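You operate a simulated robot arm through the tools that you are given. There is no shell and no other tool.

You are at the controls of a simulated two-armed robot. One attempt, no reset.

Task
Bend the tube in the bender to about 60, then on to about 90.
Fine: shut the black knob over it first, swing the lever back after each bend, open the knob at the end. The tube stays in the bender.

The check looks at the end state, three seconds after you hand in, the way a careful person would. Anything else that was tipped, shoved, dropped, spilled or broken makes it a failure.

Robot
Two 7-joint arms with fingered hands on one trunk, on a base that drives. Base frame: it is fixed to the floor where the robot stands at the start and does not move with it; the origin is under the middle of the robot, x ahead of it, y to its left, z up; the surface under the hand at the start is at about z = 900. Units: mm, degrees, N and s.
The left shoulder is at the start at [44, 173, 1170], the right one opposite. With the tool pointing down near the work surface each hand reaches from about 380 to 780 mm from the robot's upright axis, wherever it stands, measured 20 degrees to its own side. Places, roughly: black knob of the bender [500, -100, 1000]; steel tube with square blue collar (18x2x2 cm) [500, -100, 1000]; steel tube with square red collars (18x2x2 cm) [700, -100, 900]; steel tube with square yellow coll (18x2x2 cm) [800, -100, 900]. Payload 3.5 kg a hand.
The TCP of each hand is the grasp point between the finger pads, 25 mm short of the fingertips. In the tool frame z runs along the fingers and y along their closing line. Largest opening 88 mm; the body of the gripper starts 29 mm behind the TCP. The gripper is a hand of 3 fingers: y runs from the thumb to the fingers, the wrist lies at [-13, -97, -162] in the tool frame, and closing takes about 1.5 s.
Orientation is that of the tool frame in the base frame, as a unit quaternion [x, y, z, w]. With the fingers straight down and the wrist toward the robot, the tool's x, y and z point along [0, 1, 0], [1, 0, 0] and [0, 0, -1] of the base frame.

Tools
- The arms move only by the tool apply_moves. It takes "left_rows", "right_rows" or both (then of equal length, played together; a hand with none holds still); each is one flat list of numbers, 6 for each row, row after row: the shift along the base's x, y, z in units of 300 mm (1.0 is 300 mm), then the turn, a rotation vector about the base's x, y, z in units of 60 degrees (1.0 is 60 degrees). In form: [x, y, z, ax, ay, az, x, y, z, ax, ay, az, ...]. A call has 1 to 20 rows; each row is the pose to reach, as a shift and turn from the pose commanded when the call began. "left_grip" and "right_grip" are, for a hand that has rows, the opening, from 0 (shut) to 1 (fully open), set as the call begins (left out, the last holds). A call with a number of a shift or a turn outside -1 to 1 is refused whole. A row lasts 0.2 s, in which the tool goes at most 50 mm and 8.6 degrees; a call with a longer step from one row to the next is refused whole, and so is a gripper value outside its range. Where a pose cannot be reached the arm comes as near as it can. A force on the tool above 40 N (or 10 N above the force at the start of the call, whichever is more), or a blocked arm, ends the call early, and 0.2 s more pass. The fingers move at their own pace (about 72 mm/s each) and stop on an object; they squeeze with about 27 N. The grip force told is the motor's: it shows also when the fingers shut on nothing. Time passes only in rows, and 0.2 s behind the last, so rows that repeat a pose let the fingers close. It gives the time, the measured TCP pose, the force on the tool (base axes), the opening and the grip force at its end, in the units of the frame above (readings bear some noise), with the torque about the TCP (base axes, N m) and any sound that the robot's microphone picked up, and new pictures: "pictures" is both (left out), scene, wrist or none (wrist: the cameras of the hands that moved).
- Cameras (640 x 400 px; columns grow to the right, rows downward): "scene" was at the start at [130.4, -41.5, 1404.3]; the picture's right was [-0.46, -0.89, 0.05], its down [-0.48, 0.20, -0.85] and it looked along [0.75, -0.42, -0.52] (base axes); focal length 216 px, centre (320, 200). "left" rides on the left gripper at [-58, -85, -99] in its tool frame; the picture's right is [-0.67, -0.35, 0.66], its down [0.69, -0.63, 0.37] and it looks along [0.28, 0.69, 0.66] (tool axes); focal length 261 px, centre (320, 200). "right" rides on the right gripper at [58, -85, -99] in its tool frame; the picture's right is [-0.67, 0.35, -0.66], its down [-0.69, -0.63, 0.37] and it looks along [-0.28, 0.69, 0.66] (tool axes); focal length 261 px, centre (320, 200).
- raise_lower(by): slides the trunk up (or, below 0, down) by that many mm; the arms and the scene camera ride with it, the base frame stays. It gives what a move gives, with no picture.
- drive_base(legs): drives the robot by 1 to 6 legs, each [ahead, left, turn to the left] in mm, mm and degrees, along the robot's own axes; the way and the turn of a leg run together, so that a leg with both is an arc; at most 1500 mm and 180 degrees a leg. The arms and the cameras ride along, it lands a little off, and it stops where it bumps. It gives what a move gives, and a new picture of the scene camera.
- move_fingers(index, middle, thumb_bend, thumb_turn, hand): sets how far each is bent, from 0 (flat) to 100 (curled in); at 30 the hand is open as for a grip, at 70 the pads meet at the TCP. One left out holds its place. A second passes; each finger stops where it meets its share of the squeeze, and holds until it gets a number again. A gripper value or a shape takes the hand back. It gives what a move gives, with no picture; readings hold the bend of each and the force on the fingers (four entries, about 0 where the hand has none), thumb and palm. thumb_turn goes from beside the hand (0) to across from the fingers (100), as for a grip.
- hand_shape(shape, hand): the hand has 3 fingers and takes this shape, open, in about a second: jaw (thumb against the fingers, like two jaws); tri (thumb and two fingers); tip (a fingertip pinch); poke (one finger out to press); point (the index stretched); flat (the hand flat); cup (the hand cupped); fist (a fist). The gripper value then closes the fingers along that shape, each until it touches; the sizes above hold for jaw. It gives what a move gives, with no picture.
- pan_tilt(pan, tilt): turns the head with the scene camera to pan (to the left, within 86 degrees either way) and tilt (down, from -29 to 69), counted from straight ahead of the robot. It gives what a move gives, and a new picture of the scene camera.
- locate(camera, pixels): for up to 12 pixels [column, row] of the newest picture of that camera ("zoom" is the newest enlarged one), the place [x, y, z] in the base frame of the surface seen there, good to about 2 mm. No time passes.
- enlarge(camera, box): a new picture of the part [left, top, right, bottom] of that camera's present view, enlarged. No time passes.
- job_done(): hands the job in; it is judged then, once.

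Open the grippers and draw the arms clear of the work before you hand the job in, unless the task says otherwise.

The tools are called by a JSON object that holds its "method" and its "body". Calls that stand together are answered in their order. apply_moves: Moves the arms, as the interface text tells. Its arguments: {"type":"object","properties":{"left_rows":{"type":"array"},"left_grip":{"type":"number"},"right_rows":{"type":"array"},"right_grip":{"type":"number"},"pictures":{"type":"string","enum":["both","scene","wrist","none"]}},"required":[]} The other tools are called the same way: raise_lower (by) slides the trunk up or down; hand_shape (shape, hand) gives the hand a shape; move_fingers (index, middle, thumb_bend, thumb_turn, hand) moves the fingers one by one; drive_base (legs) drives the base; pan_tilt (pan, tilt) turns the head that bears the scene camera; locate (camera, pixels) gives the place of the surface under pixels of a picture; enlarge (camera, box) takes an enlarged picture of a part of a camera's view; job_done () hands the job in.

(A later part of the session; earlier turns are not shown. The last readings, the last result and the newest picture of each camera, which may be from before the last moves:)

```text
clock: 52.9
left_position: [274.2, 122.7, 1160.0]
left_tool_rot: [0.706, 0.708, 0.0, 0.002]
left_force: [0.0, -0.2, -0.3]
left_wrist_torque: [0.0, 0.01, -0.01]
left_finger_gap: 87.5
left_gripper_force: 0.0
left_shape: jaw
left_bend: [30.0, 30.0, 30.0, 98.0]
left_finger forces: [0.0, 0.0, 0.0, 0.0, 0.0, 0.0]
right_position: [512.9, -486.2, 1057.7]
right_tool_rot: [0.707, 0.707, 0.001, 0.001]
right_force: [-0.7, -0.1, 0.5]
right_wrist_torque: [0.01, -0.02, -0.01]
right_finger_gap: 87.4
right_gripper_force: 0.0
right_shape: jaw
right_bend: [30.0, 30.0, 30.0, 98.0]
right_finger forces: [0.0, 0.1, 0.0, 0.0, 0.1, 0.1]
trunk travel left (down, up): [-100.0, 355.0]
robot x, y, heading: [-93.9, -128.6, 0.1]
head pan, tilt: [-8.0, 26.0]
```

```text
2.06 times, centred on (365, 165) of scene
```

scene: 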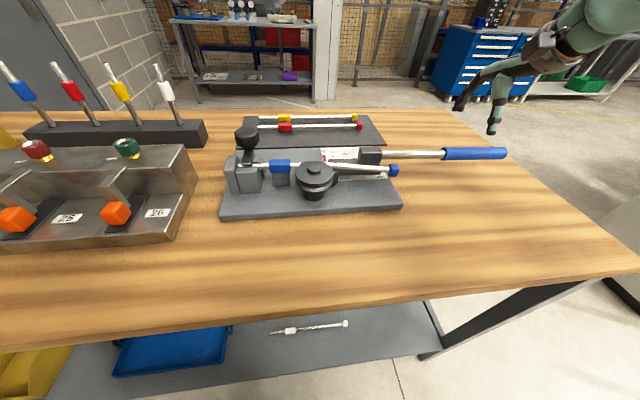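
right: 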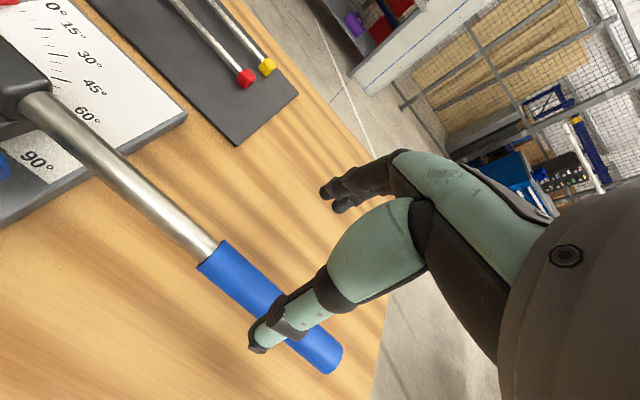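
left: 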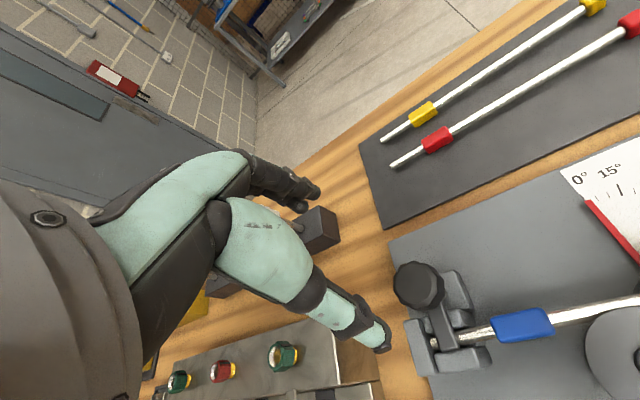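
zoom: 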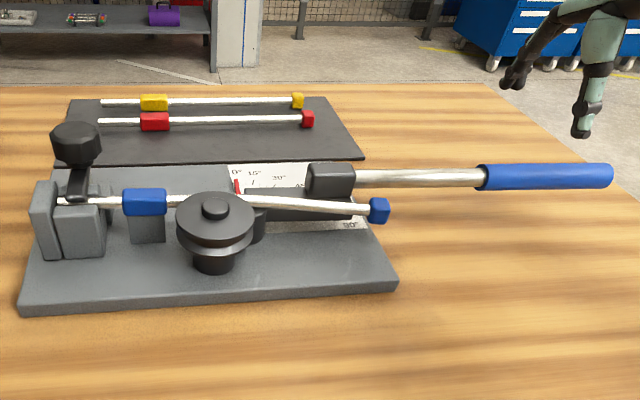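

The lever has been nudged by about 3°, which is harmless; its axis at y=−487 is now x≈499. I lower the open hand around it to z≈958.

{"method": "apply_moves", "body": {"right_rows": [-0.042, 0, -0.08, 0, 0, 0, -0.042, 0, -0.16, 0, 0, 0, -0.042, 0, -0.25, 0, 0, 0, -0.042, 0, -0.333, 0, 0, 0, -0.042, 0, -0.333, 0, 0, 0], "right_grip": 1}}

```text
clock: 54.1
left_position: [274.3, 122.0, 1158.8]
left_tool_rot: [0.706, 0.708, 0.0, 0.0]
left_force: [-0.2, 0.2, 0.6]
left_wrist_torque: [0.0, 0.02, 0.0]
left_finger_gap: 87.9
left_gripper_force: 0.0
left_shape: jaw
left_bend: [30.0, 30.0, 30.0, 98.0]
left_finger forces: [0.1, 0.0, 0.1, 0.1, 0.1, 0.1]
right_position: [498.8, -487.0, 957.1]
right_tool_rot: [0.707, 0.708, 0.0, 0.001]
right_force: [-0.1, 0.9, -0.7]
right_wrist_torque: [0.02, -0.01, 0.01]
right_finger_gap: 87.9
right_gripper_force: 0.0
right_shape: jaw
right_bend: [30.0, 30.0, 30.0, 98.0]
right_finger forces: [0.0, 0.0, 0.1, 0.0, 0.1, 0.0]
trunk travel left (down, up): [-100.0, 355.0]
robot x, y, heading: [-93.9, -128.1, 0.0]
head pan, tilt: [-8.0, 26.0]
```

scene: 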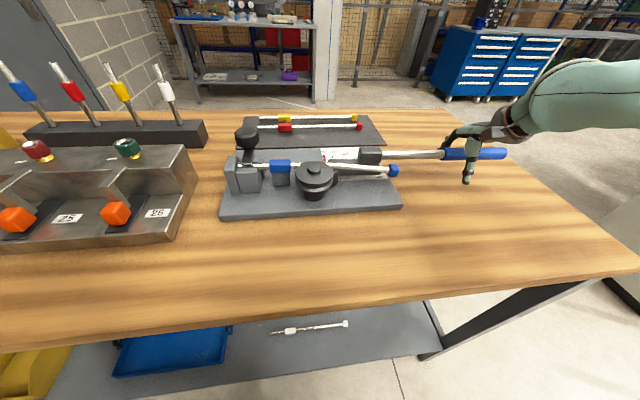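
right: 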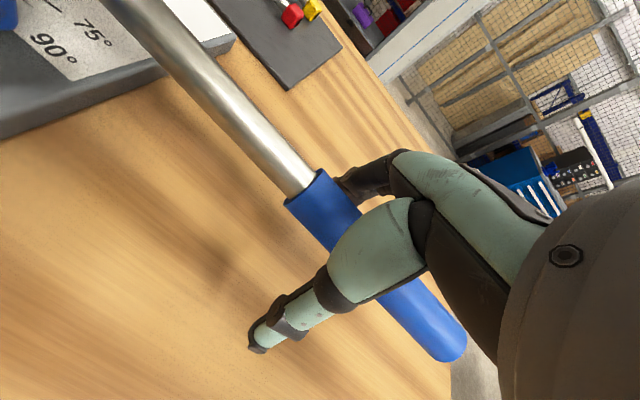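

The handle lies between thumb and fingers with no force. I close the hand on it.

{"method": "apply_moves", "body": {"right_rows": [0, 0, 0, 0, 0, 0, 0, 0, 0, 0, 0, 0, 0, 0, 0, 0, 0, 0, 0, 0, 0, 0, 0, 0, 0, 0, 0, 0, 0, 0, 0, 0, 0, 0, 0, 0, 0, 0, 0, 0, 0, 0], "right_grip": 0, "pictures": "wrist"}}

```text
clock: 55.7
left_position: [275.2, 122.3, 1158.9]
left_tool_rot: [0.706, 0.708, 0.0, 0.0]
left_force: [-1.0, 0.3, -0.3]
left_wrist_torque: [0.02, 0.0, -0.02]
left_finger_gap: 87.8
left_gripper_force: 0.0
left_shape: jaw
left_bend: [30.0, 30.0, 30.0, 98.0]
left_finger forces: [0.0, 0.1, 0.0, 0.0, 0.0, 0.0]
right_position: [499.4, -487.0, 956.4]
right_tool_rot: [0.706, 0.708, -0.001, -0.001]
right_force: [-0.8, 1.7, -9.4]
right_wrist_torque: [0.0, -0.01, 0.04]
right_finger_gap: 4.0
right_gripper_force: 26.9
right_shape: jaw
right_bend: [74.0, 70.0, 75.0, 100.0]
right_finger forces: [7.1, 5.2, 0.0, 0.0, 15.0, 0.1]
trunk travel left (down, up): [-100.0, 355.0]
robot x, y, heading: [-96.1, -130.7, 0.3]
head pan, tilt: [-8.0, 26.0]
```

right: 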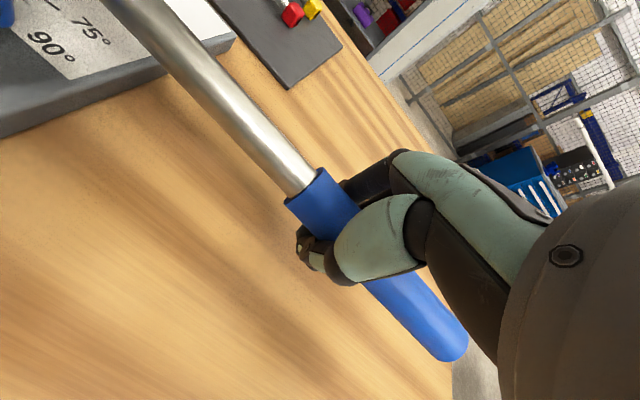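

The fingers have wrapped the handle. I swing the lever from ~3° to ~18° along its arc about (491, −217), turning the hand with it, and watch the force.

{"method": "apply_moves", "body": {"right_rows": [-0.0393, 0.0, 0, 0, 0, -0.042, -0.0787, 0.001, 0, 0, 0, -0.083, -0.118, 0.004, 0, 0, 0, -0.125, -0.157, 0.009, 0, 0, 0, -0.167, -0.196, 0.016, 0, 0, 0, -0.208, -0.234, 0.024, 0, 0, 0, -0.25, -0.234, 0.024, 0, 0, 0, -0.25]}}

{"method": "enlarge", "body": {"camera": "scene", "box": [210, 100, 520, 230]}}

```text
clock: 57.3
left_position: [276.2, 122.5, 1159.4]
left_tool_rot: [0.706, 0.708, 0.0, -0.001]
left_force: [-0.3, -0.5, -0.2]
left_wrist_torque: [-0.01, -0.01, 0.02]
left_finger_gap: 87.5
left_gripper_force: 0.0
left_shape: jaw
left_bend: [30.0, 30.0, 30.0, 98.0]
left_finger forces: [0.0, 0.1, 0.0, 0.0, 0.0, 0.0]
right_position: [431.5, -480.0, 957.1]
right_tool_rot: [0.793, 0.609, -0.001, 0.0]
right_force: [7.0, 1.9, -14.3]
right_wrist_torque: [-0.02, 0.1, 0.03]
right_finger_gap: 4.9
right_gripper_force: 26.5
right_shape: jaw
right_bend: [74.0, 70.0, 76.0, 100.0]
right_finger forces: [9.9, 7.6, 0.0, 0.1, 12.9, 0.0]
trunk travel left (down, up): [-100.0, 355.0]
robot x, y, heading: [-96.3, -130.8, -0.1]
head pan, tilt: [-8.0, 26.0]
```

scene: 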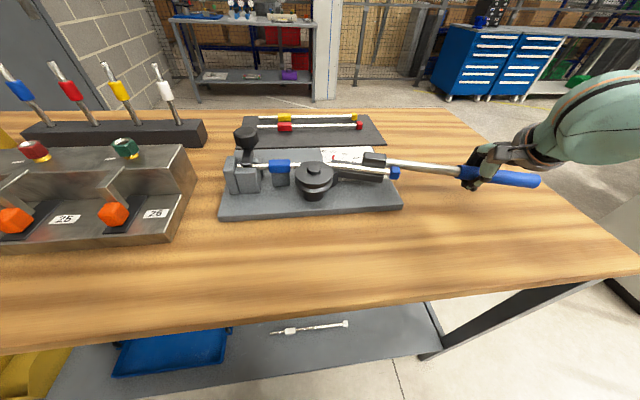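
right: 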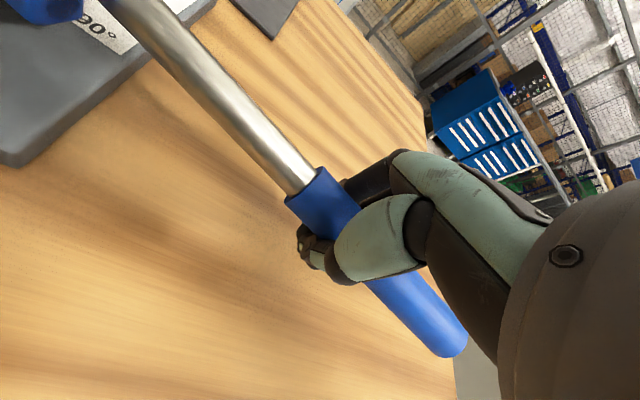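

```text
2.06 times, centred on (365, 165) of scene
```

zoom: 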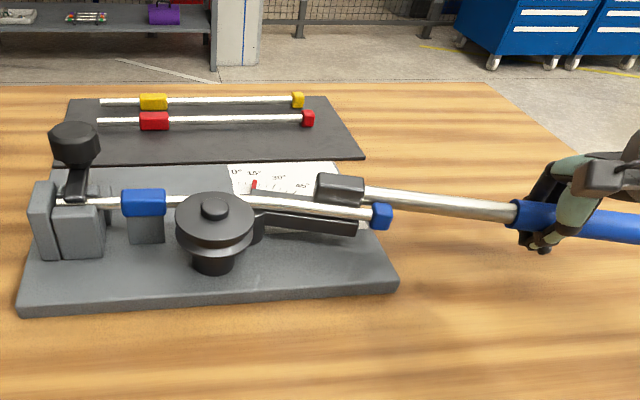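

The pointer is at about 15–18° with only 7 N of pull, so the lever follows well. I go on to 38° along the arc, letting the hand down by 5 mm to ease the lifting force.

{"method": "apply_moves", "body": {"right_rows": [-0.0378, 0.01, -0.005, 0, 0, -0.042, -0.0753, 0.0213, -0.01, 0, 0, -0.083, -0.1123, 0.0347, -0.015, 0, 0, -0.125, -0.149, 0.0493, -0.017, 0, 0, -0.167, -0.1847, 0.0657, -0.017, 0, 0, -0.208, -0.2197, 0.0833, -0.017, 0, 0, -0.25, -0.2537, 0.1027, -0.017, 0, 0, -0.292, -0.287, 0.1237, -0.017, 0, 0, -0.333, -0.287, 0.1237, -0.017, 0, 0, -0.333]}}

{"method": "enlarge", "body": {"camera": "scene", "box": [210, 100, 520, 230]}}

```text
clock: 59.3
left_position: [274.7, 122.7, 1159.9]
left_tool_rot: [0.706, 0.708, 0.0, 0.001]
left_force: [0.1, -0.6, -0.6]
left_wrist_torque: [0.0, 0.01, -0.04]
left_finger_gap: 87.9
left_gripper_force: 0.1
left_shape: jaw
left_bend: [30.0, 30.0, 30.0, 98.0]
left_finger forces: [0.1, 0.0, 0.0, 0.0, 0.0, 0.0]
right_position: [344.4, -442.2, 953.3]
right_tool_rot: [0.887, 0.463, -0.001, 0.002]
right_force: [8.0, -2.1, 5.1]
right_wrist_torque: [0.01, -0.05, 0.03]
right_finger_gap: 4.4
right_gripper_force: 27.0
right_shape: jaw
right_bend: [74.0, 70.0, 77.0, 100.0]
right_finger forces: [7.8, 4.4, 0.0, 0.1, 5.5, 0.1]
trunk travel left (down, up): [-100.0, 355.0]
robot x, y, heading: [-91.3, -125.9, -0.0]
head pan, tilt: [-8.0, 26.0]
```

scene: 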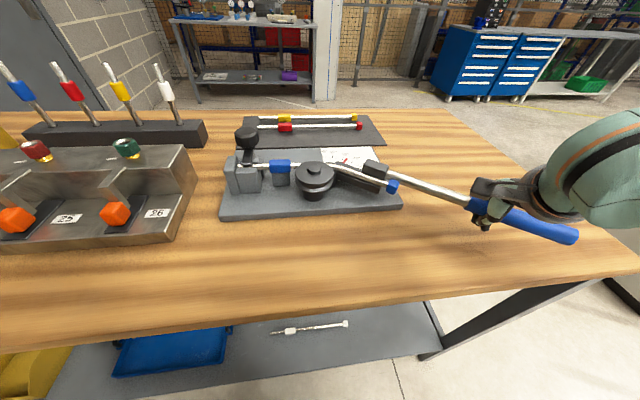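
right: 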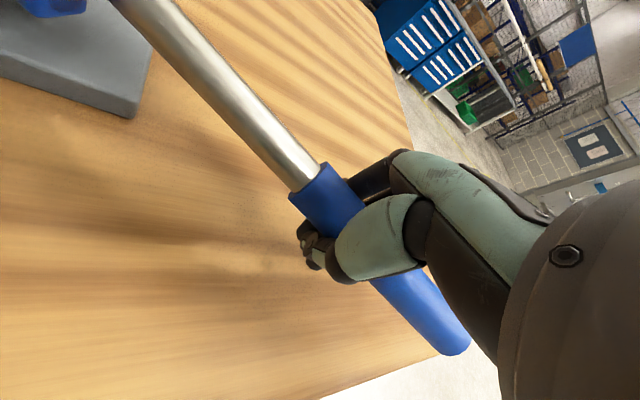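

```text
2.06 times, centred on (365, 165) of scene
```

zoom: 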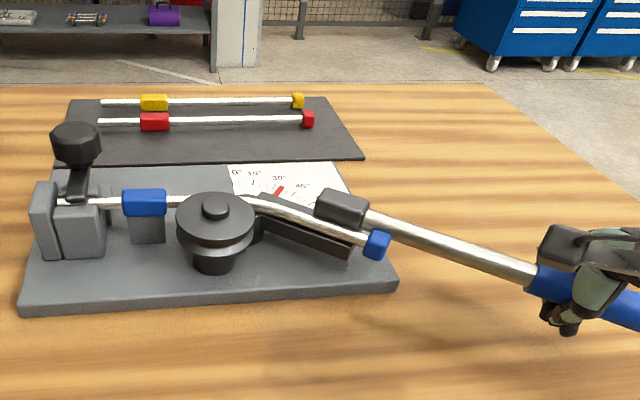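

The tube bends with the lever, with about 8 N of pull. I continue along the arc to about 53° and then read the pointer.

{"method": "apply_moves", "body": {"right_rows": [-0.0323, 0.0223, 0, 0, 0, -0.042, -0.0637, 0.046, 0, 0, 0, -0.083, -0.094, 0.071, 0, 0, 0, -0.125, -0.123, 0.0973, 0, 0, 0, -0.167, -0.151, 0.1247, 0, 0, 0, -0.208, -0.1777, 0.1533, 0, 0, 0, -0.25, -0.1777, 0.1533, 0, 0, 0, -0.25]}}

{"method": "enlarge", "body": {"camera": "scene", "box": [270, 110, 430, 220]}}

```text
clock: 60.9
left_position: [274.6, 123.5, 1158.0]
left_tool_rot: [0.706, 0.708, -0.001, 0.001]
left_force: [-0.1, -0.7, 1.0]
left_wrist_torque: [0.02, -0.02, -0.01]
left_finger_gap: 87.8
left_gripper_force: 0.2
left_shape: jaw
left_bend: [30.0, 30.0, 30.0, 98.0]
left_finger forces: [0.1, 0.0, 0.0, 0.0, 0.0, 0.0]
right_position: [290.9, -396.8, 954.0]
right_tool_rot: [0.94, 0.342, -0.001, 0.0]
right_force: [6.4, 0.1, 1.4]
right_wrist_torque: [-0.02, 0.05, 0.06]
right_finger_gap: 4.0
right_gripper_force: 27.4
right_shape: jaw
right_bend: [74.0, 70.0, 77.0, 100.0]
right_finger forces: [6.0, 5.0, 0.0, 0.1, 6.4, 0.0]
trunk travel left (down, up): [-100.0, 355.0]
robot x, y, heading: [-95.2, -129.5, 0.1]
head pan, tilt: [-8.0, 26.0]
```

scene: 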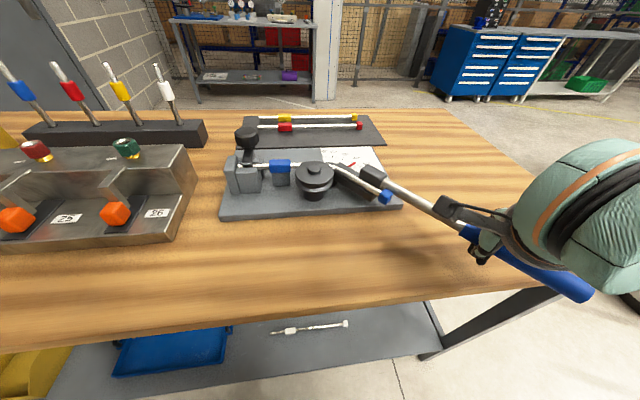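
right: 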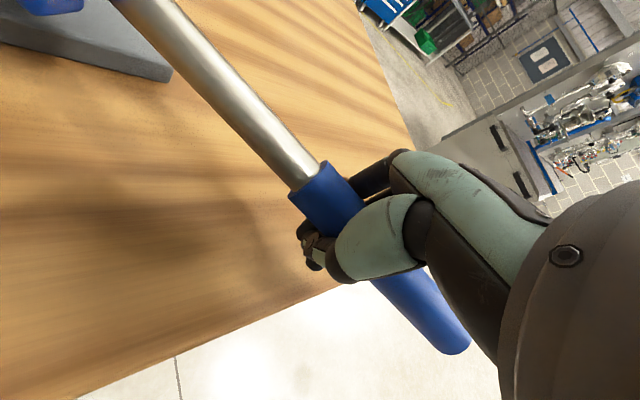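

```text
3.64 times, centred on (350, 165) of scene
```

zoom: 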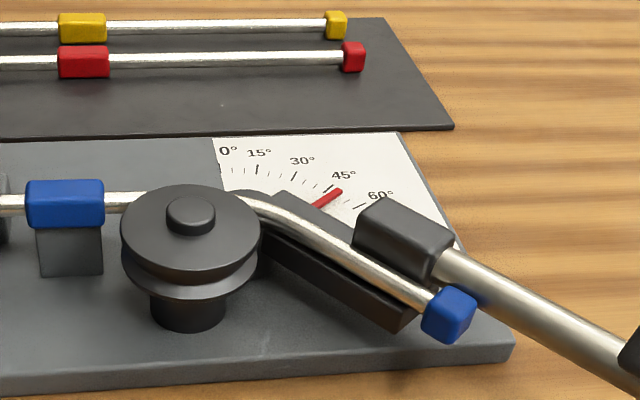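

The pointer is between 45° and 60°. I measure tube, shaft and pointer positions to get the angles as numbers.

{"method": "locate", "body": {"camera": "zoom", "pixels": [[270, 205], [300, 222], [330, 240], [360, 262], [390, 281], [415, 294], [450, 305], [470, 265], [520, 294], [580, 330], [339, 192], [318, 206]]}}

{"method": "locate", "body": {"camera": "zoom", "pixels": [[385, 225], [415, 235], [15, 205], [115, 200], [405, 325], [265, 245], [257, 170], [296, 176], [328, 187], [358, 207], [190, 210], [440, 290]]}}

```text
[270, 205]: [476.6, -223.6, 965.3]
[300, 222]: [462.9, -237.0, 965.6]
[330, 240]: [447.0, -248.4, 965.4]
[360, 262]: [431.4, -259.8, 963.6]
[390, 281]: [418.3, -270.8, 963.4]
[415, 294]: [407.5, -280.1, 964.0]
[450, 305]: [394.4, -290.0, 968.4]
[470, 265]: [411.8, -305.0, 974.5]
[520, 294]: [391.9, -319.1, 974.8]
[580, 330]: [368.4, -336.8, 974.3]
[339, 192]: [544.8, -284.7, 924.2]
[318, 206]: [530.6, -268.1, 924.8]
```

```text
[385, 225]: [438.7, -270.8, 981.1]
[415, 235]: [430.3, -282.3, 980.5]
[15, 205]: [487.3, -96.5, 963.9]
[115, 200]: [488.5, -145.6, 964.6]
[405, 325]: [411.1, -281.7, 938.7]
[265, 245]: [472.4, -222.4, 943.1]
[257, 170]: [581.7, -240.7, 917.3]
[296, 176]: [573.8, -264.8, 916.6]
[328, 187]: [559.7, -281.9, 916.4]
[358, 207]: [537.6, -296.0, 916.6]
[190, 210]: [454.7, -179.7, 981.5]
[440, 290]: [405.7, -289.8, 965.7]
```

Lever is at ≈53.8° and the tube at ≈52° under load. I go on to a little over 60° (commanded 60.5) and then ease back to see the springback.

{"method": "apply_moves", "body": {"right_rows": [-0.0253, 0.03, 0, 0, 0, -0.042, -0.0493, 0.061, 0, 0, 0, -0.083, -0.0723, 0.093, 0, 0, 0, -0.125, -0.0723, 0.093, 0, 0, 0, -0.125, -0.0723, 0.093, 0, 0, 0, -0.125], "pictures": "scene"}}

{"method": "enlarge", "body": {"camera": "scene", "box": [270, 110, 430, 220]}}

```text
clock: 62.1
left_position: [274.1, 120.8, 1160.4]
left_tool_rot: [0.706, 0.708, 0.0, 0.0]
left_force: [0.2, -0.6, 1.0]
left_wrist_torque: [-0.03, 0.01, 0.01]
left_finger_gap: 88.0
left_gripper_force: 0.1
left_shape: jaw
left_bend: [30.0, 30.0, 30.0, 98.0]
left_finger forces: [0.0, 0.0, 0.0, 0.1, 0.1, 0.1]
right_position: [269.7, -370.0, 952.9]
right_tool_rot: [0.96, 0.281, -0.001, 0.001]
right_force: [7.0, -1.7, 1.4]
right_wrist_torque: [0.04, 0.04, 0.04]
right_finger_gap: 4.5
right_gripper_force: 27.4
right_shape: jaw
right_bend: [74.0, 70.0, 77.0, 100.0]
right_finger forces: [6.5, 4.9, 0.1, 0.1, 5.6, 0.1]
trunk travel left (down, up): [-100.0, 355.0]
robot x, y, heading: [-95.4, -131.6, 0.4]
head pan, tilt: [-8.0, 26.0]
```

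scene: 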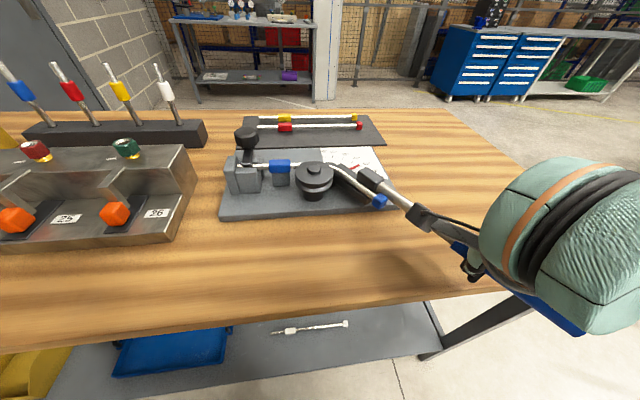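

```text
3.64 times, centred on (350, 165) of scene
```

zoom: 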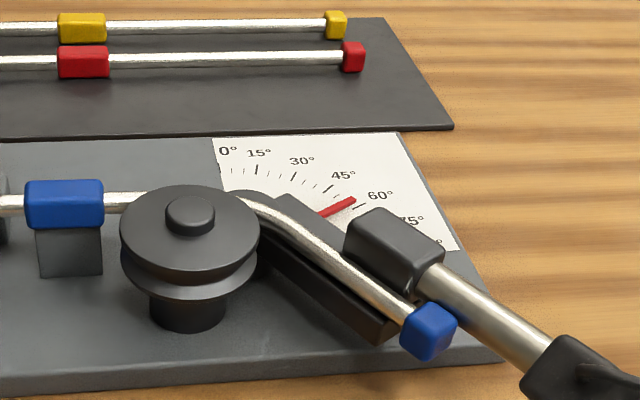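

The pointer sits just before the 60° tick. I ease back 10° to see how far the tube springs back with it.

{"method": "apply_moves", "body": {"right_rows": [0.023, -0.032, 0, 0, 0, 0.042, 0.047, -0.063, 0, 0, 0, 0.083, 0.0723, -0.093, 0, 0, 0, 0.125, 0.099, -0.1217, 0, 0, 0, 0.167, 0.099, -0.1217, 0, 0, 0, 0.167], "pictures": "scene"}}

{"method": "enlarge", "body": {"camera": "scene", "box": [270, 110, 430, 220]}}

```text
clock: 63.3
left_position: [275.0, 122.3, 1158.5]
left_tool_rot: [0.706, 0.708, -0.002, 0.0]
left_force: [-1.4, 0.9, -0.1]
left_wrist_torque: [-0.02, -0.02, -0.01]
left_finger_gap: 88.0
left_gripper_force: 0.2
left_shape: jaw
left_bend: [30.0, 30.0, 30.0, 98.0]
left_finger forces: [0.0, 0.1, 0.0, 0.0, 0.0, 0.0]
right_position: [298.0, -405.9, 953.3]
right_tool_rot: [0.932, 0.363, -0.001, 0.001]
right_force: [2.9, 4.2, -6.3]
right_wrist_torque: [0.03, 0.04, 0.02]
right_finger_gap: 4.1
right_gripper_force: 27.0
right_shape: jaw
right_bend: [74.0, 70.0, 77.0, 100.0]
right_finger forces: [4.1, 4.7, 0.0, 0.1, 9.6, 0.0]
trunk travel left (down, up): [-100.0, 355.0]
robot x, y, heading: [-94.9, -127.3, 0.2]
head pan, tilt: [-8.0, 26.0]
```

scene: 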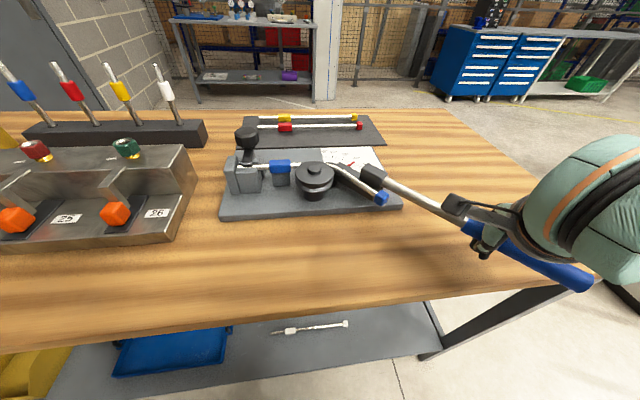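

```text
3.64 times, centred on (350, 165) of scene
```

zoom: 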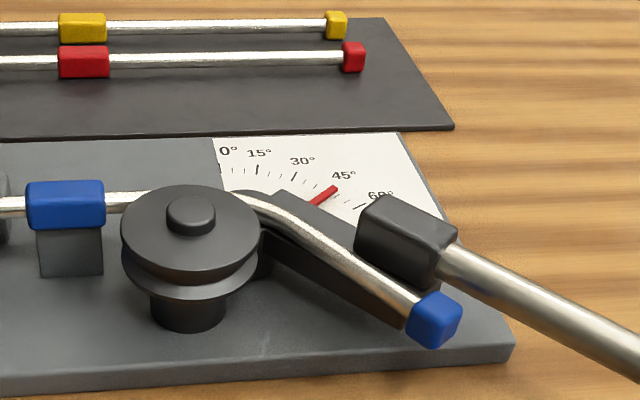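

The tube has parted from the block. I measure its angle free of the lever.

{"method": "locate", "body": {"camera": "zoom", "pixels": [[270, 206], [285, 215], [300, 226], [320, 240], [340, 254], [360, 268], [380, 282], [400, 296], [410, 300], [435, 315], [470, 262], [580, 322]]}}

{"method": "enlarge", "body": {"camera": "scene", "box": [320, 140, 410, 210]}}

```text
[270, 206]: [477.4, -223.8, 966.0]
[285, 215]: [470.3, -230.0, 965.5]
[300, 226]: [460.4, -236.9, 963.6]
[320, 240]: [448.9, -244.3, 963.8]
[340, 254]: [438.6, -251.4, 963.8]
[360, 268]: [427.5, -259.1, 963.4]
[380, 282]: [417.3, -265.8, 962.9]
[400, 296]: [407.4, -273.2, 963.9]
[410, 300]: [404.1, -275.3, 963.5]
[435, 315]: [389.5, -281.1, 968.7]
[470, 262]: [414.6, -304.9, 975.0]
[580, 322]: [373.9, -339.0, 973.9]
```

```text
5.71 times, centred on (365, 175) of scene
```

zoom: 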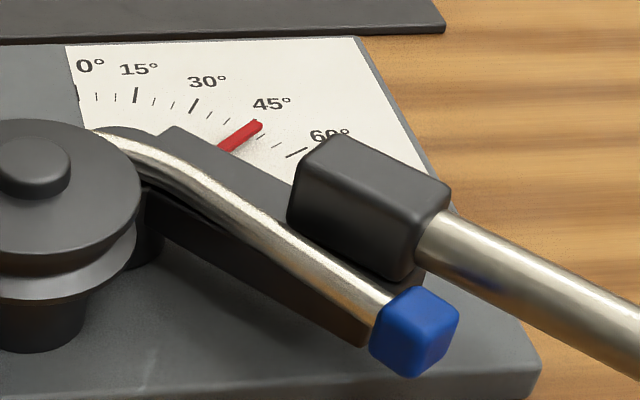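

The freed tube stands at ≈55.5°, so it springs back about 4°. I push on to 65.5°, which should leave it near 60°.

{"method": "apply_moves", "body": {"right_rows": [-0.0267, 0.0287, 0, 0, 0, -0.042, -0.052, 0.0587, 0, 0, 0, -0.083, -0.076, 0.0897, 0, 0, 0, -0.125, -0.099, 0.1217, 0, 0, 0, -0.167, -0.1203, 0.1547, 0, 0, 0, -0.208, -0.1403, 0.1883, 0, 0, 0, -0.25, -0.1403, 0.1883, 0, 0, 0, -0.25], "pictures": "scene"}}

{"method": "enlarge", "body": {"camera": "scene", "box": [270, 110, 430, 220]}}

```text
clock: 64.9
left_position: [281.5, 122.8, 1156.5]
left_tool_rot: [0.705, 0.709, -0.002, 0.0]
left_force: [-0.3, 0.1, -0.2]
left_wrist_torque: [0.02, -0.01, 0.0]
left_finger_gap: 87.9
left_gripper_force: 0.1
left_shape: jaw
left_bend: [30.0, 30.0, 30.0, 98.0]
left_finger forces: [0.1, 0.1, 0.1, 0.0, 0.0, 0.0]
right_position: [261.7, -362.1, 955.6]
right_tool_rot: [0.971, 0.239, -0.005, -0.002]
right_force: [16.0, 7.3, -34.5]
right_wrist_torque: [0.21, 0.15, 0.28]
right_finger_gap: 4.4
right_gripper_force: 27.2
right_shape: jaw
right_bend: [74.0, 70.0, 77.0, 100.0]
right_finger forces: [5.5, 14.8, 0.0, 0.0, 17.3, 0.0]
right hand out of reach, approached as far as the arm can: row 6, 7
trunk travel left (down, up): [-100.0, 355.0]
robot x, y, heading: [-91.3, -128.6, 0.3]
head pan, tilt: [-8.0, 26.0]
stopped in row 7 (right hand): the force on the tool passed its limit at 43 N (the readings are from after the stop); the commanded pose is now the measured one
```

scene: 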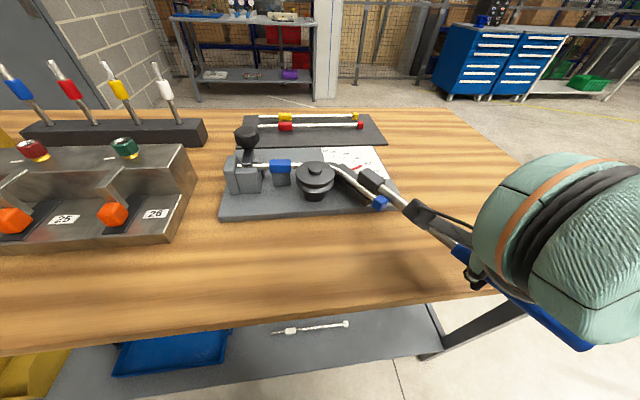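

```text
3.64 times, centred on (350, 165) of scene
```

zoom: 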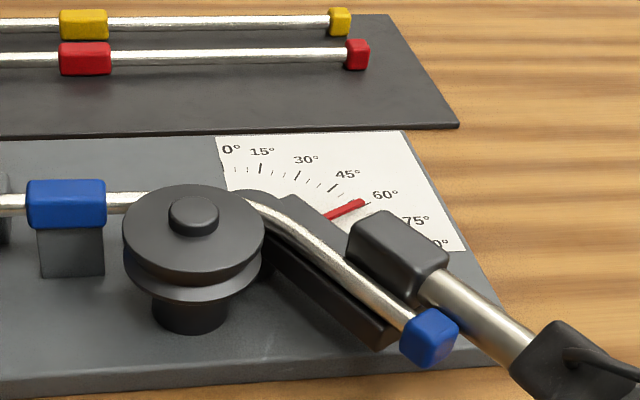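

The arm can't go closer at this grip radius (it stopped at ~62° and lifted the handle). The pull is small, so I'll take the shaft nearer the pivot instead; first I open the hand.

{"method": "apply_moves", "body": {"right_rows": [0, 0, -0.005, 0, 0, 0, 0, 0, -0.005, 0, 0, 0, 0, 0, -0.005, 0, 0, 0, 0, 0, -0.005, 0, 0, 0, 0, 0, -0.005, 0, 0, 0, 0, 0, -0.005, 0, 0, 0], "right_grip": 1}}

```text
clock: 66.3
left_position: [274.8, 122.3, 1160.4]
left_tool_rot: [0.706, 0.708, 0.0, 0.002]
left_force: [-0.2, 0.8, -0.1]
left_wrist_torque: [0.02, 0.02, 0.02]
left_finger_gap: 87.5
left_gripper_force: 0.1
left_shape: jaw
left_bend: [30.0, 30.0, 30.0, 98.0]
left_finger forces: [0.0, 0.1, 0.0, 0.0, 0.0, 0.0]
right_position: [256.6, -363.3, 957.6]
right_tool_rot: [0.971, 0.24, -0.001, -0.002]
right_force: [0.1, 0.8, -0.2]
right_wrist_torque: [-0.03, -0.03, -0.05]
right_finger_gap: 87.3
right_gripper_force: 0.1
right_shape: jaw
right_bend: [30.0, 30.0, 30.0, 98.0]
right_finger forces: [0.0, 0.0, 0.0, 0.1, 0.0, 0.0]
trunk travel left (down, up): [-100.0, 355.0]
robot x, y, heading: [-94.0, -126.4, 0.2]
head pan, tilt: [-8.0, 26.0]
```

scene: 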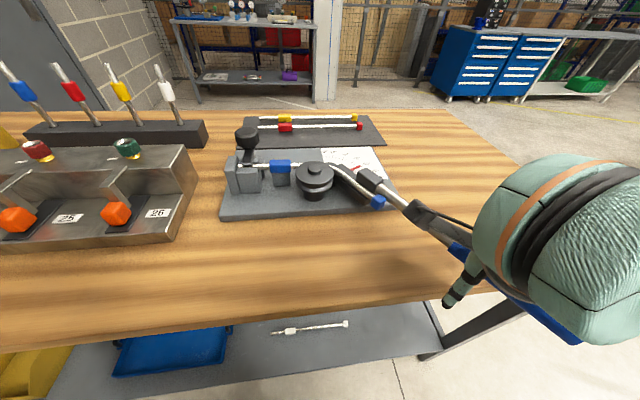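
right: 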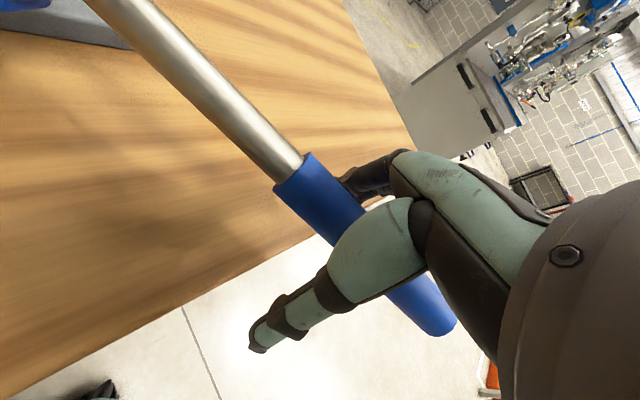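

The hand is open and unloaded. I raise it straight up 90 mm, clear of the handle.

{"method": "apply_moves", "body": {"right_rows": [0, 0, 0.08, 0, 0, 0, 0, 0, 0.16, 0, 0, 0, 0, 0, 0.24, 0, 0, 0, 0, 0, 0.3, 0, 0, 0, 0, 0, 0.3, 0, 0, 0]}}

{"method": "enlarge", "body": {"camera": "scene", "box": [270, 110, 430, 220]}}

```text
clock: 67.5
left_position: [273.5, 121.8, 1159.3]
left_tool_rot: [0.706, 0.708, 0.0, 0.0]
left_force: [-0.3, 0.0, -1.1]
left_wrist_torque: [-0.02, 0.04, 0.05]
left_finger_gap: 87.8
left_gripper_force: 0.0
left_shape: jaw
left_bend: [30.0, 30.0, 30.0, 98.0]
left_finger forces: [0.1, 0.1, 0.0, 0.0, 0.1, 0.0]
right_position: [258.5, -364.3, 1045.5]
right_tool_rot: [0.971, 0.241, -0.001, -0.002]
right_force: [-0.7, 0.4, -0.2]
right_wrist_torque: [-0.01, 0.0, -0.01]
right_finger_gap: 87.7
right_gripper_force: 0.0
right_shape: jaw
right_bend: [30.0, 30.0, 30.0, 98.0]
right_finger forces: [0.1, 0.0, 0.0, 0.0, 0.0, 0.0]
right hand out of reach, approached as far as the arm can: row 4, 5
trunk travel left (down, up): [-100.0, 355.0]
robot x, y, heading: [-94.2, -128.1, -0.0]
head pan, tilt: [-8.0, 26.0]
```

scene: 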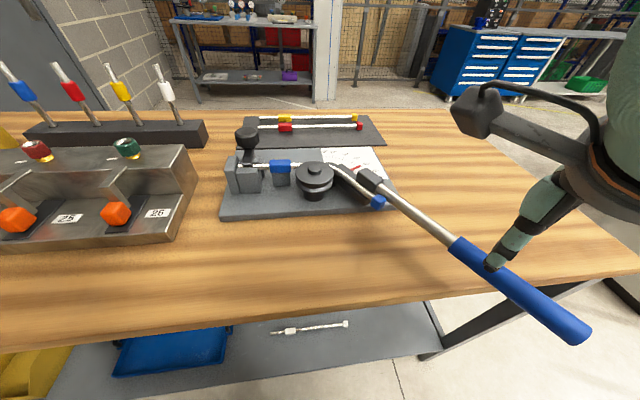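
right: 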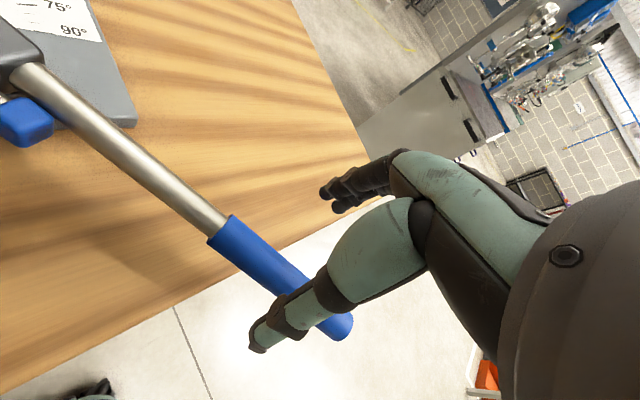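

```text
3.64 times, centred on (350, 165) of scene
```

zoom: 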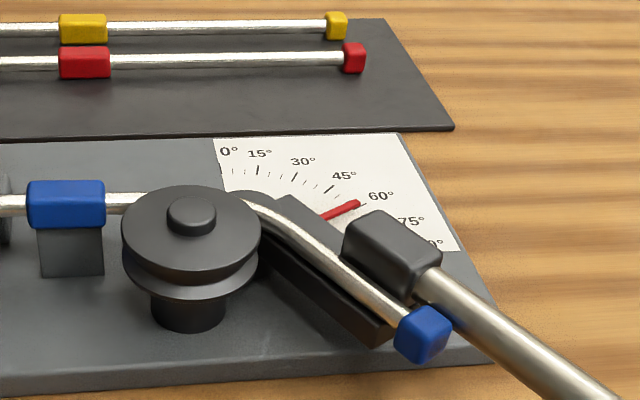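

The lever stays where it is, with the pointer at about 60°. I measure the lever and tube angles now.

{"method": "locate", "body": {"camera": "zoom", "pixels": [[300, 226], [320, 241], [340, 256], [360, 273], [380, 290], [398, 304], [440, 285], [480, 312], [530, 347], [590, 388], [357, 205], [330, 216]]}}

{"method": "locate", "body": {"camera": "scene", "pixels": [[400, 200], [420, 215], [440, 231], [455, 243], [480, 260], [520, 290], [570, 328]]}}

```text
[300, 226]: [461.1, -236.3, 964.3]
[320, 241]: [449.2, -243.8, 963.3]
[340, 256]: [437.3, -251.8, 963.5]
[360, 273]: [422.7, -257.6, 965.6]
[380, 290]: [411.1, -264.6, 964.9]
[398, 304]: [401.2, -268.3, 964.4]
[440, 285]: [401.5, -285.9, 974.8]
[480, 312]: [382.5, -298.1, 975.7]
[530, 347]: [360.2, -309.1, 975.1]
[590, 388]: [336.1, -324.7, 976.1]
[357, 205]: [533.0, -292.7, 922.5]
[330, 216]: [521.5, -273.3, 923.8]
```

```text
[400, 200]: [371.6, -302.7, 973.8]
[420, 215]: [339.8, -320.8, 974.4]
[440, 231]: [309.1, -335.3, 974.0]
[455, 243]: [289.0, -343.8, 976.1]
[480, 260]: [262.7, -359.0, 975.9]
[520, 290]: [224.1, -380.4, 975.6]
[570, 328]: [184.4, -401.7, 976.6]
```

Lever and tube are both at ≈62° under load, so a few more degrees are needed. I move in along the shaft to (350, −314), nearer the pivot, and lower the open hand around it.

{"method": "apply_moves", "body": {"right_rows": [0.1, 0.055, 0, 0, 0, 0, 0.2, 0.11, 0, 0, 0, 0, 0.305, 0.166, 0, 0, 0, 0, 0.305, 0.166, 0, 0, 0, 0], "right_grip": 1}}

```text
clock: 68.5
left_position: [273.8, 122.9, 1159.5]
left_tool_rot: [0.705, 0.709, 0.0, 0.001]
left_force: [-0.3, 0.0, -0.3]
left_wrist_torque: [0.01, 0.01, 0.0]
left_finger_gap: 87.5
left_gripper_force: 0.1
left_shape: jaw
left_bend: [30.0, 30.0, 30.0, 98.0]
left_finger forces: [0.0, 0.0, 0.0, 0.0, 0.0, 0.1]
right_position: [345.2, -344.2, 1044.3]
right_tool_rot: [0.97, 0.241, -0.001, -0.003]
right_force: [-0.1, 0.4, -0.2]
right_wrist_torque: [0.01, 0.02, 0.01]
right_finger_gap: 87.6
right_gripper_force: 0.0
right_shape: jaw
right_bend: [30.0, 30.0, 30.0, 98.0]
right_finger forces: [0.0, 0.0, 0.0, 0.0, 0.1, 0.1]
right hand out of reach, approached as far as the arm can: row 2, 3, 4
trunk travel left (down, up): [-100.0, 355.0]
robot x, y, heading: [-93.9, -131.7, 0.2]
head pan, tilt: [-8.0, 26.0]
```

scene: 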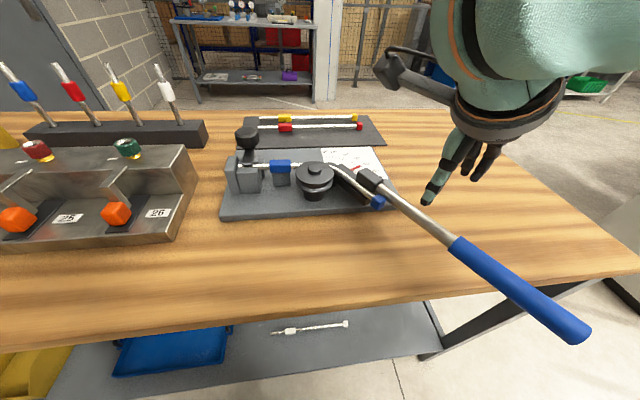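
right: 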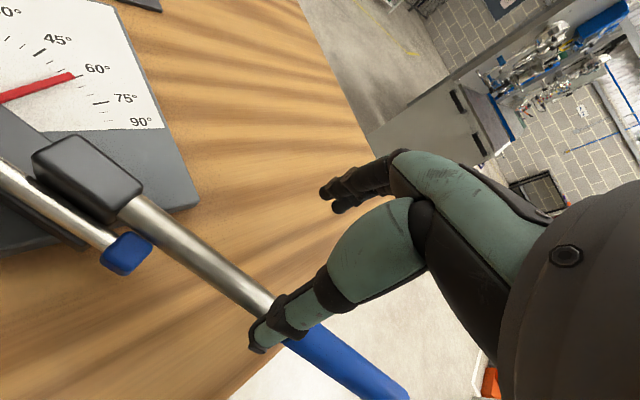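

With this base place the wrist's turn limit is what stops me. Standing further back and left frees it, so I drive 46 back and 114 left with the hand clear above the lever (fingertips ≈1019).

{"method": "drive_base", "body": {"legs": [[-46, 114, 0]]}}

```text
clock: 69.8
left_position: [227.5, 238.2, 1159.6]
left_tool_rot: [0.705, 0.709, -0.001, 0.001]
left_force: [0.1, -1.1, -0.3]
left_wrist_torque: [-0.01, -0.01, 0.04]
left_finger_gap: 87.7
left_gripper_force: 0.1
left_shape: jaw
left_bend: [30.0, 30.0, 30.0, 98.0]
left_finger forces: [0.1, 0.0, 0.0, 0.0, 0.0, 0.1]
right_position: [300.9, -229.5, 1044.7]
right_tool_rot: [0.971, 0.241, -0.002, -0.002]
right_force: [-1.2, 0.2, -0.3]
right_wrist_torque: [0.0, 0.04, 0.0]
right_finger_gap: 87.7
right_gripper_force: 0.0
right_shape: jaw
right_bend: [30.0, 30.0, 30.0, 98.0]
right_finger forces: [0.0, 0.0, 0.1, 0.0, 0.0, 0.1]
trunk travel left (down, up): [-100.0, 355.0]
robot x, y, heading: [-142.6, -14.8, 0.3]
head pan, tilt: [-8.0, 26.0]
```

scene: 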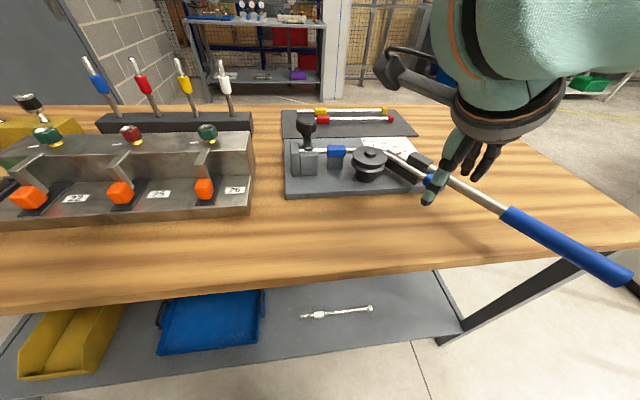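

Base is now at (−143, −15). I move the right hand over the shaft at (355, −312), still at z≈1045.

{"method": "apply_moves", "body": {"right_rows": [0.06, -0.09, 0, 0, 0, 0, 0.12, -0.18, 0, 0, 0, 0, 0.18, -0.275, 0, 0, 0, 0, 0.18, -0.275, 0, 0, 0, 0], "right_grip": 1}}

```text
clock: 70.8
left_position: [228.2, 236.4, 1159.4]
left_tool_rot: [0.705, 0.709, 0.0, 0.001]
left_force: [-0.5, -1.1, -0.1]
left_wrist_torque: [0.03, 0.01, 0.01]
left_finger_gap: 87.9
left_gripper_force: 0.1
left_shape: jaw
left_bend: [30.0, 30.0, 30.0, 98.0]
left_finger forces: [0.0, 0.0, 0.0, 0.0, 0.1, 0.0]
right_position: [354.7, -312.2, 1043.9]
right_tool_rot: [0.971, 0.241, -0.001, -0.003]
right_force: [0.3, 0.5, 0.8]
right_wrist_torque: [-0.02, 0.02, 0.01]
right_finger_gap: 87.7
right_gripper_force: 0.0
right_shape: jaw
right_bend: [30.0, 30.0, 30.0, 98.0]
right_finger forces: [0.1, 0.0, 0.0, 0.0, 0.0, 0.1]
trunk travel left (down, up): [-100.0, 355.0]
robot x, y, heading: [-138.2, -17.8, 0.4]
head pan, tilt: [-8.0, 26.0]
```

scene: 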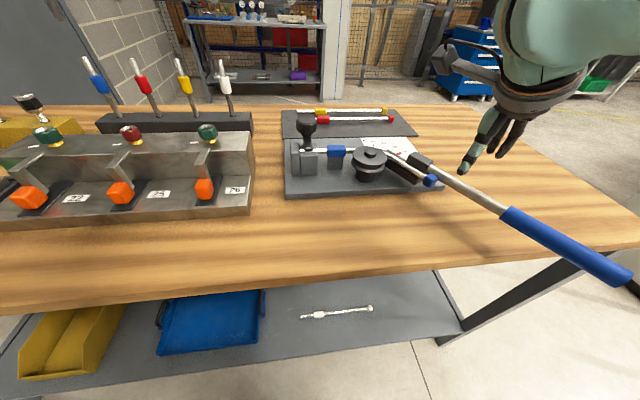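
right: 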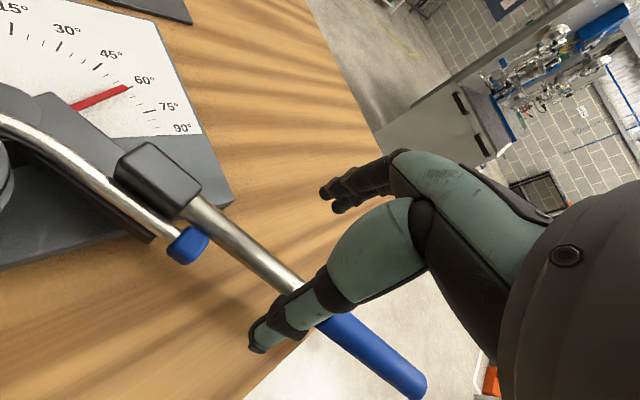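

It reached the pose, and the thumb and fingers are on either side of the shaft. I lower to z≈957 and close the hand.

{"method": "apply_moves", "body": {"right_rows": [0, 0, -0.1, 0, 0, 0, 0, 0, -0.2, 0, 0, 0, 0, 0, -0.29, 0, 0, 0, 0, 0, -0.29, 0, 0, 0], "right_grip": 1, "pictures": "wrist"}}

{"method": "apply_moves", "body": {"right_rows": [0, 0, 0, 0, 0, 0, 0, 0, 0, 0, 0, 0, 0, 0, 0, 0, 0, 0, 0, 0, 0, 0, 0, 0, 0, 0, 0, 0, 0, 0, 0, 0, 0, 0, 0, 0, 0, 0, 0, 0, 0, 0], "right_grip": 0}}

```text
clock: 71.8
left_position: [227.7, 237.1, 1160.2]
left_tool_rot: [0.706, 0.709, 0.0, 0.002]
left_force: [0.6, -0.1, 0.0]
left_wrist_torque: [-0.01, 0.01, 0.0]
left_finger_gap: 87.7
left_gripper_force: 0.1
left_shape: jaw
left_bend: [30.0, 30.0, 30.0, 98.0]
left_finger forces: [0.0, 0.1, 0.0, 0.1, 0.1, 0.1]
right_position: [353.0, -312.7, 956.0]
right_tool_rot: [0.97, 0.242, -0.001, -0.003]
right_force: [-0.5, 0.4, -0.3]
right_wrist_torque: [-0.03, 0.02, 0.0]
right_finger_gap: 87.8
right_gripper_force: 0.1
right_shape: jaw
right_bend: [30.0, 30.0, 30.0, 98.0]
right_finger forces: [0.0, 0.0, 0.0, 0.0, 0.0, 0.0]
trunk travel left (down, up): [-100.0, 355.0]
robot x, y, heading: [-142.9, -13.6, 0.4]
head pan, tilt: [-8.0, 26.0]
```

right: 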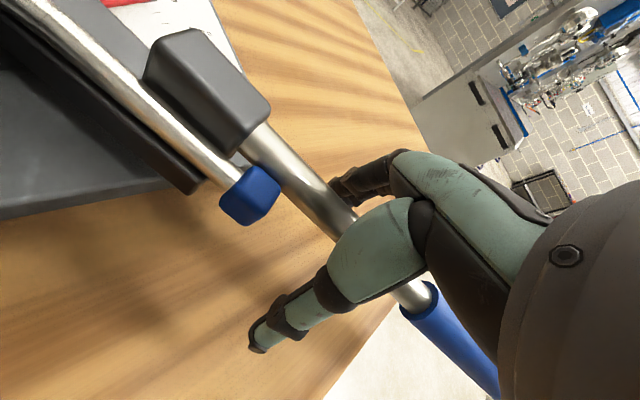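

```text
clock: 73.4
left_position: [228.6, 236.2, 1159.4]
left_tool_rot: [0.705, 0.709, 0.0, 0.001]
left_force: [-0.5, -0.3, -0.8]
left_wrist_torque: [-0.01, 0.01, 0.01]
left_finger_gap: 87.8
left_gripper_force: 0.0
left_shape: jaw
left_bend: [30.0, 30.0, 30.0, 98.0]
left_finger forces: [0.0, 0.0, 0.0, 0.0, 0.1, 0.0]
right_position: [356.1, -312.3, 956.9]
right_tool_rot: [0.97, 0.242, -0.001, -0.003]
right_force: [0.2, 1.5, -7.2]
right_wrist_torque: [0.02, 0.04, -0.05]
right_finger_gap: 0.0
right_gripper_force: 27.1
right_shape: jaw
right_bend: [71.0, 70.0, 57.0, 100.0]
right_finger forces: [7.5, 1.1, 0.1, 0.0, 11.4, 0.1]
trunk travel left (down, up): [-100.0, 355.0]
robot x, y, heading: [-137.6, -11.6, -0.1]
head pan, tilt: [-8.0, 26.0]
```

scene: 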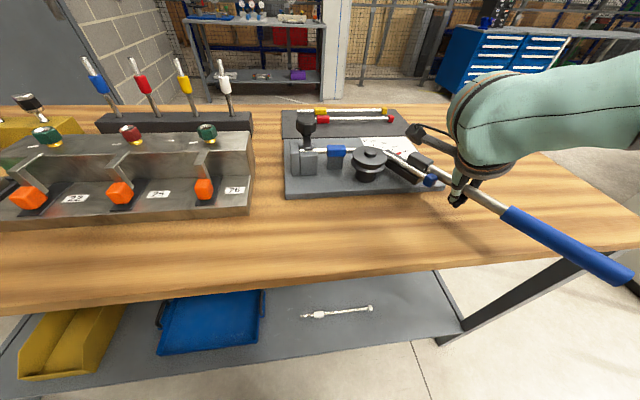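
right: 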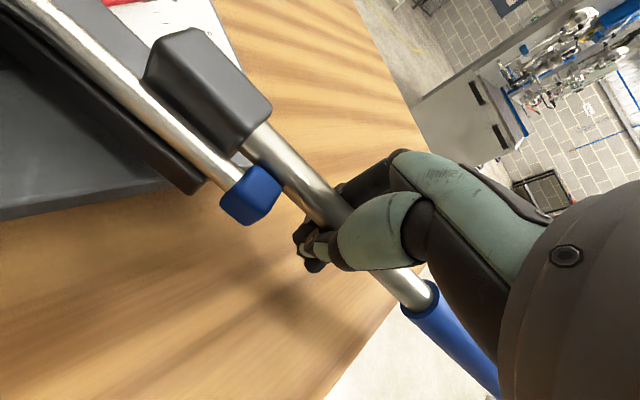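

The shaft is enclosed. I push on gently from 62° to 66° and measure.

{"method": "apply_moves", "body": {"right_rows": [-0.0107, 0.016, 0, 0, 0, -0.033, -0.0213, 0.0327, 0, 0, 0, -0.067, -0.0213, 0.0327, 0, 0, 0, -0.067, -0.0213, 0.0327, 0, 0, 0, -0.067], "pictures": "scene"}}

{"method": "enlarge", "body": {"camera": "scene", "box": [280, 105, 470, 225]}}

```text
clock: 74.4
left_position: [230.0, 235.3, 1159.8]
left_tool_rot: [0.705, 0.709, 0.0, -0.001]
left_force: [0.1, -0.6, 0.1]
left_wrist_torque: [-0.01, -0.01, 0.02]
left_finger_gap: 87.7
left_gripper_force: 0.1
left_shape: jaw
left_bend: [30.0, 30.0, 30.0, 98.0]
left_finger forces: [0.0, 0.0, 0.0, 0.1, 0.0, 0.1]
right_position: [349.9, -304.9, 955.8]
right_tool_rot: [0.978, 0.207, -0.002, -0.004]
right_force: [7.5, -10.3, -6.6]
right_wrist_torque: [0.11, 0.05, 0.0]
right_finger_gap: 0.0
right_gripper_force: 27.8
right_shape: jaw
right_bend: [71.0, 70.0, 60.0, 100.0]
right_finger forces: [13.0, 4.5, 0.0, 0.0, 6.9, 0.0]
trunk travel left (down, up): [-100.0, 355.0]
robot x, y, heading: [-138.2, -17.4, 0.0]
head pan, tilt: [-8.0, 26.0]
```

scene: 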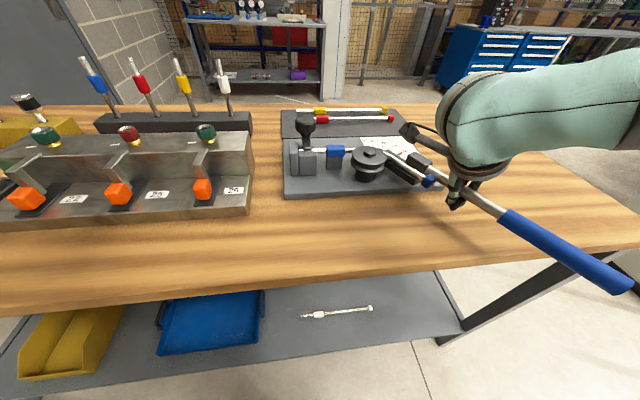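

```text
3.33 times, centred on (375, 165) of scene
```

zoom: 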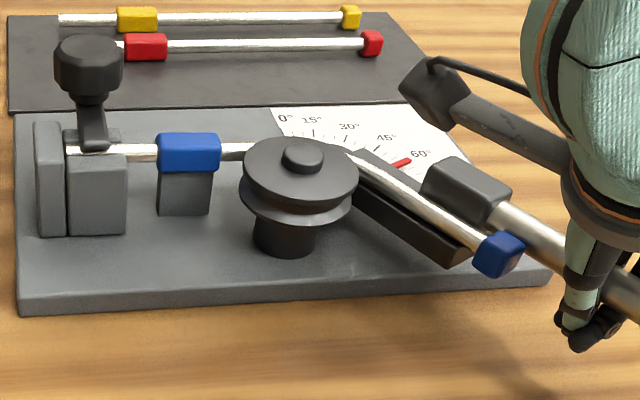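

I measure the lever's handle line and the tube again.

{"method": "locate", "body": {"camera": "scene", "pixels": [[505, 218], [525, 232], [550, 249], [580, 269], [610, 288], [400, 158], [408, 165], [415, 171]]}}

{"method": "locate", "body": {"camera": "zoom", "pixels": [[375, 166], [390, 178], [405, 188], [420, 199], [435, 210], [450, 220], [465, 231], [475, 238], [500, 245], [408, 162], [395, 168]]}}

```text
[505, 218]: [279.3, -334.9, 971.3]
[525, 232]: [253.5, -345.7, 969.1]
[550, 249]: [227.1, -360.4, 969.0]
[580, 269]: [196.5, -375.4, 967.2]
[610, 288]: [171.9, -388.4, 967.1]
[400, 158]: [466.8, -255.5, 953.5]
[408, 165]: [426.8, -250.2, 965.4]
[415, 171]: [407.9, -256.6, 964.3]
```

```text
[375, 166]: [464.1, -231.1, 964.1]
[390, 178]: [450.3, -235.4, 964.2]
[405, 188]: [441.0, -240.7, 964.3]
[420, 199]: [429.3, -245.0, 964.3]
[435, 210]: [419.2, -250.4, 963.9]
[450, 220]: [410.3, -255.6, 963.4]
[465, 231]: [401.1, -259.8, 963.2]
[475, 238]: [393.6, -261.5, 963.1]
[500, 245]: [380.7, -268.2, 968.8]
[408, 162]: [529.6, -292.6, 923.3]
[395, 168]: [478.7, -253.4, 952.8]
```

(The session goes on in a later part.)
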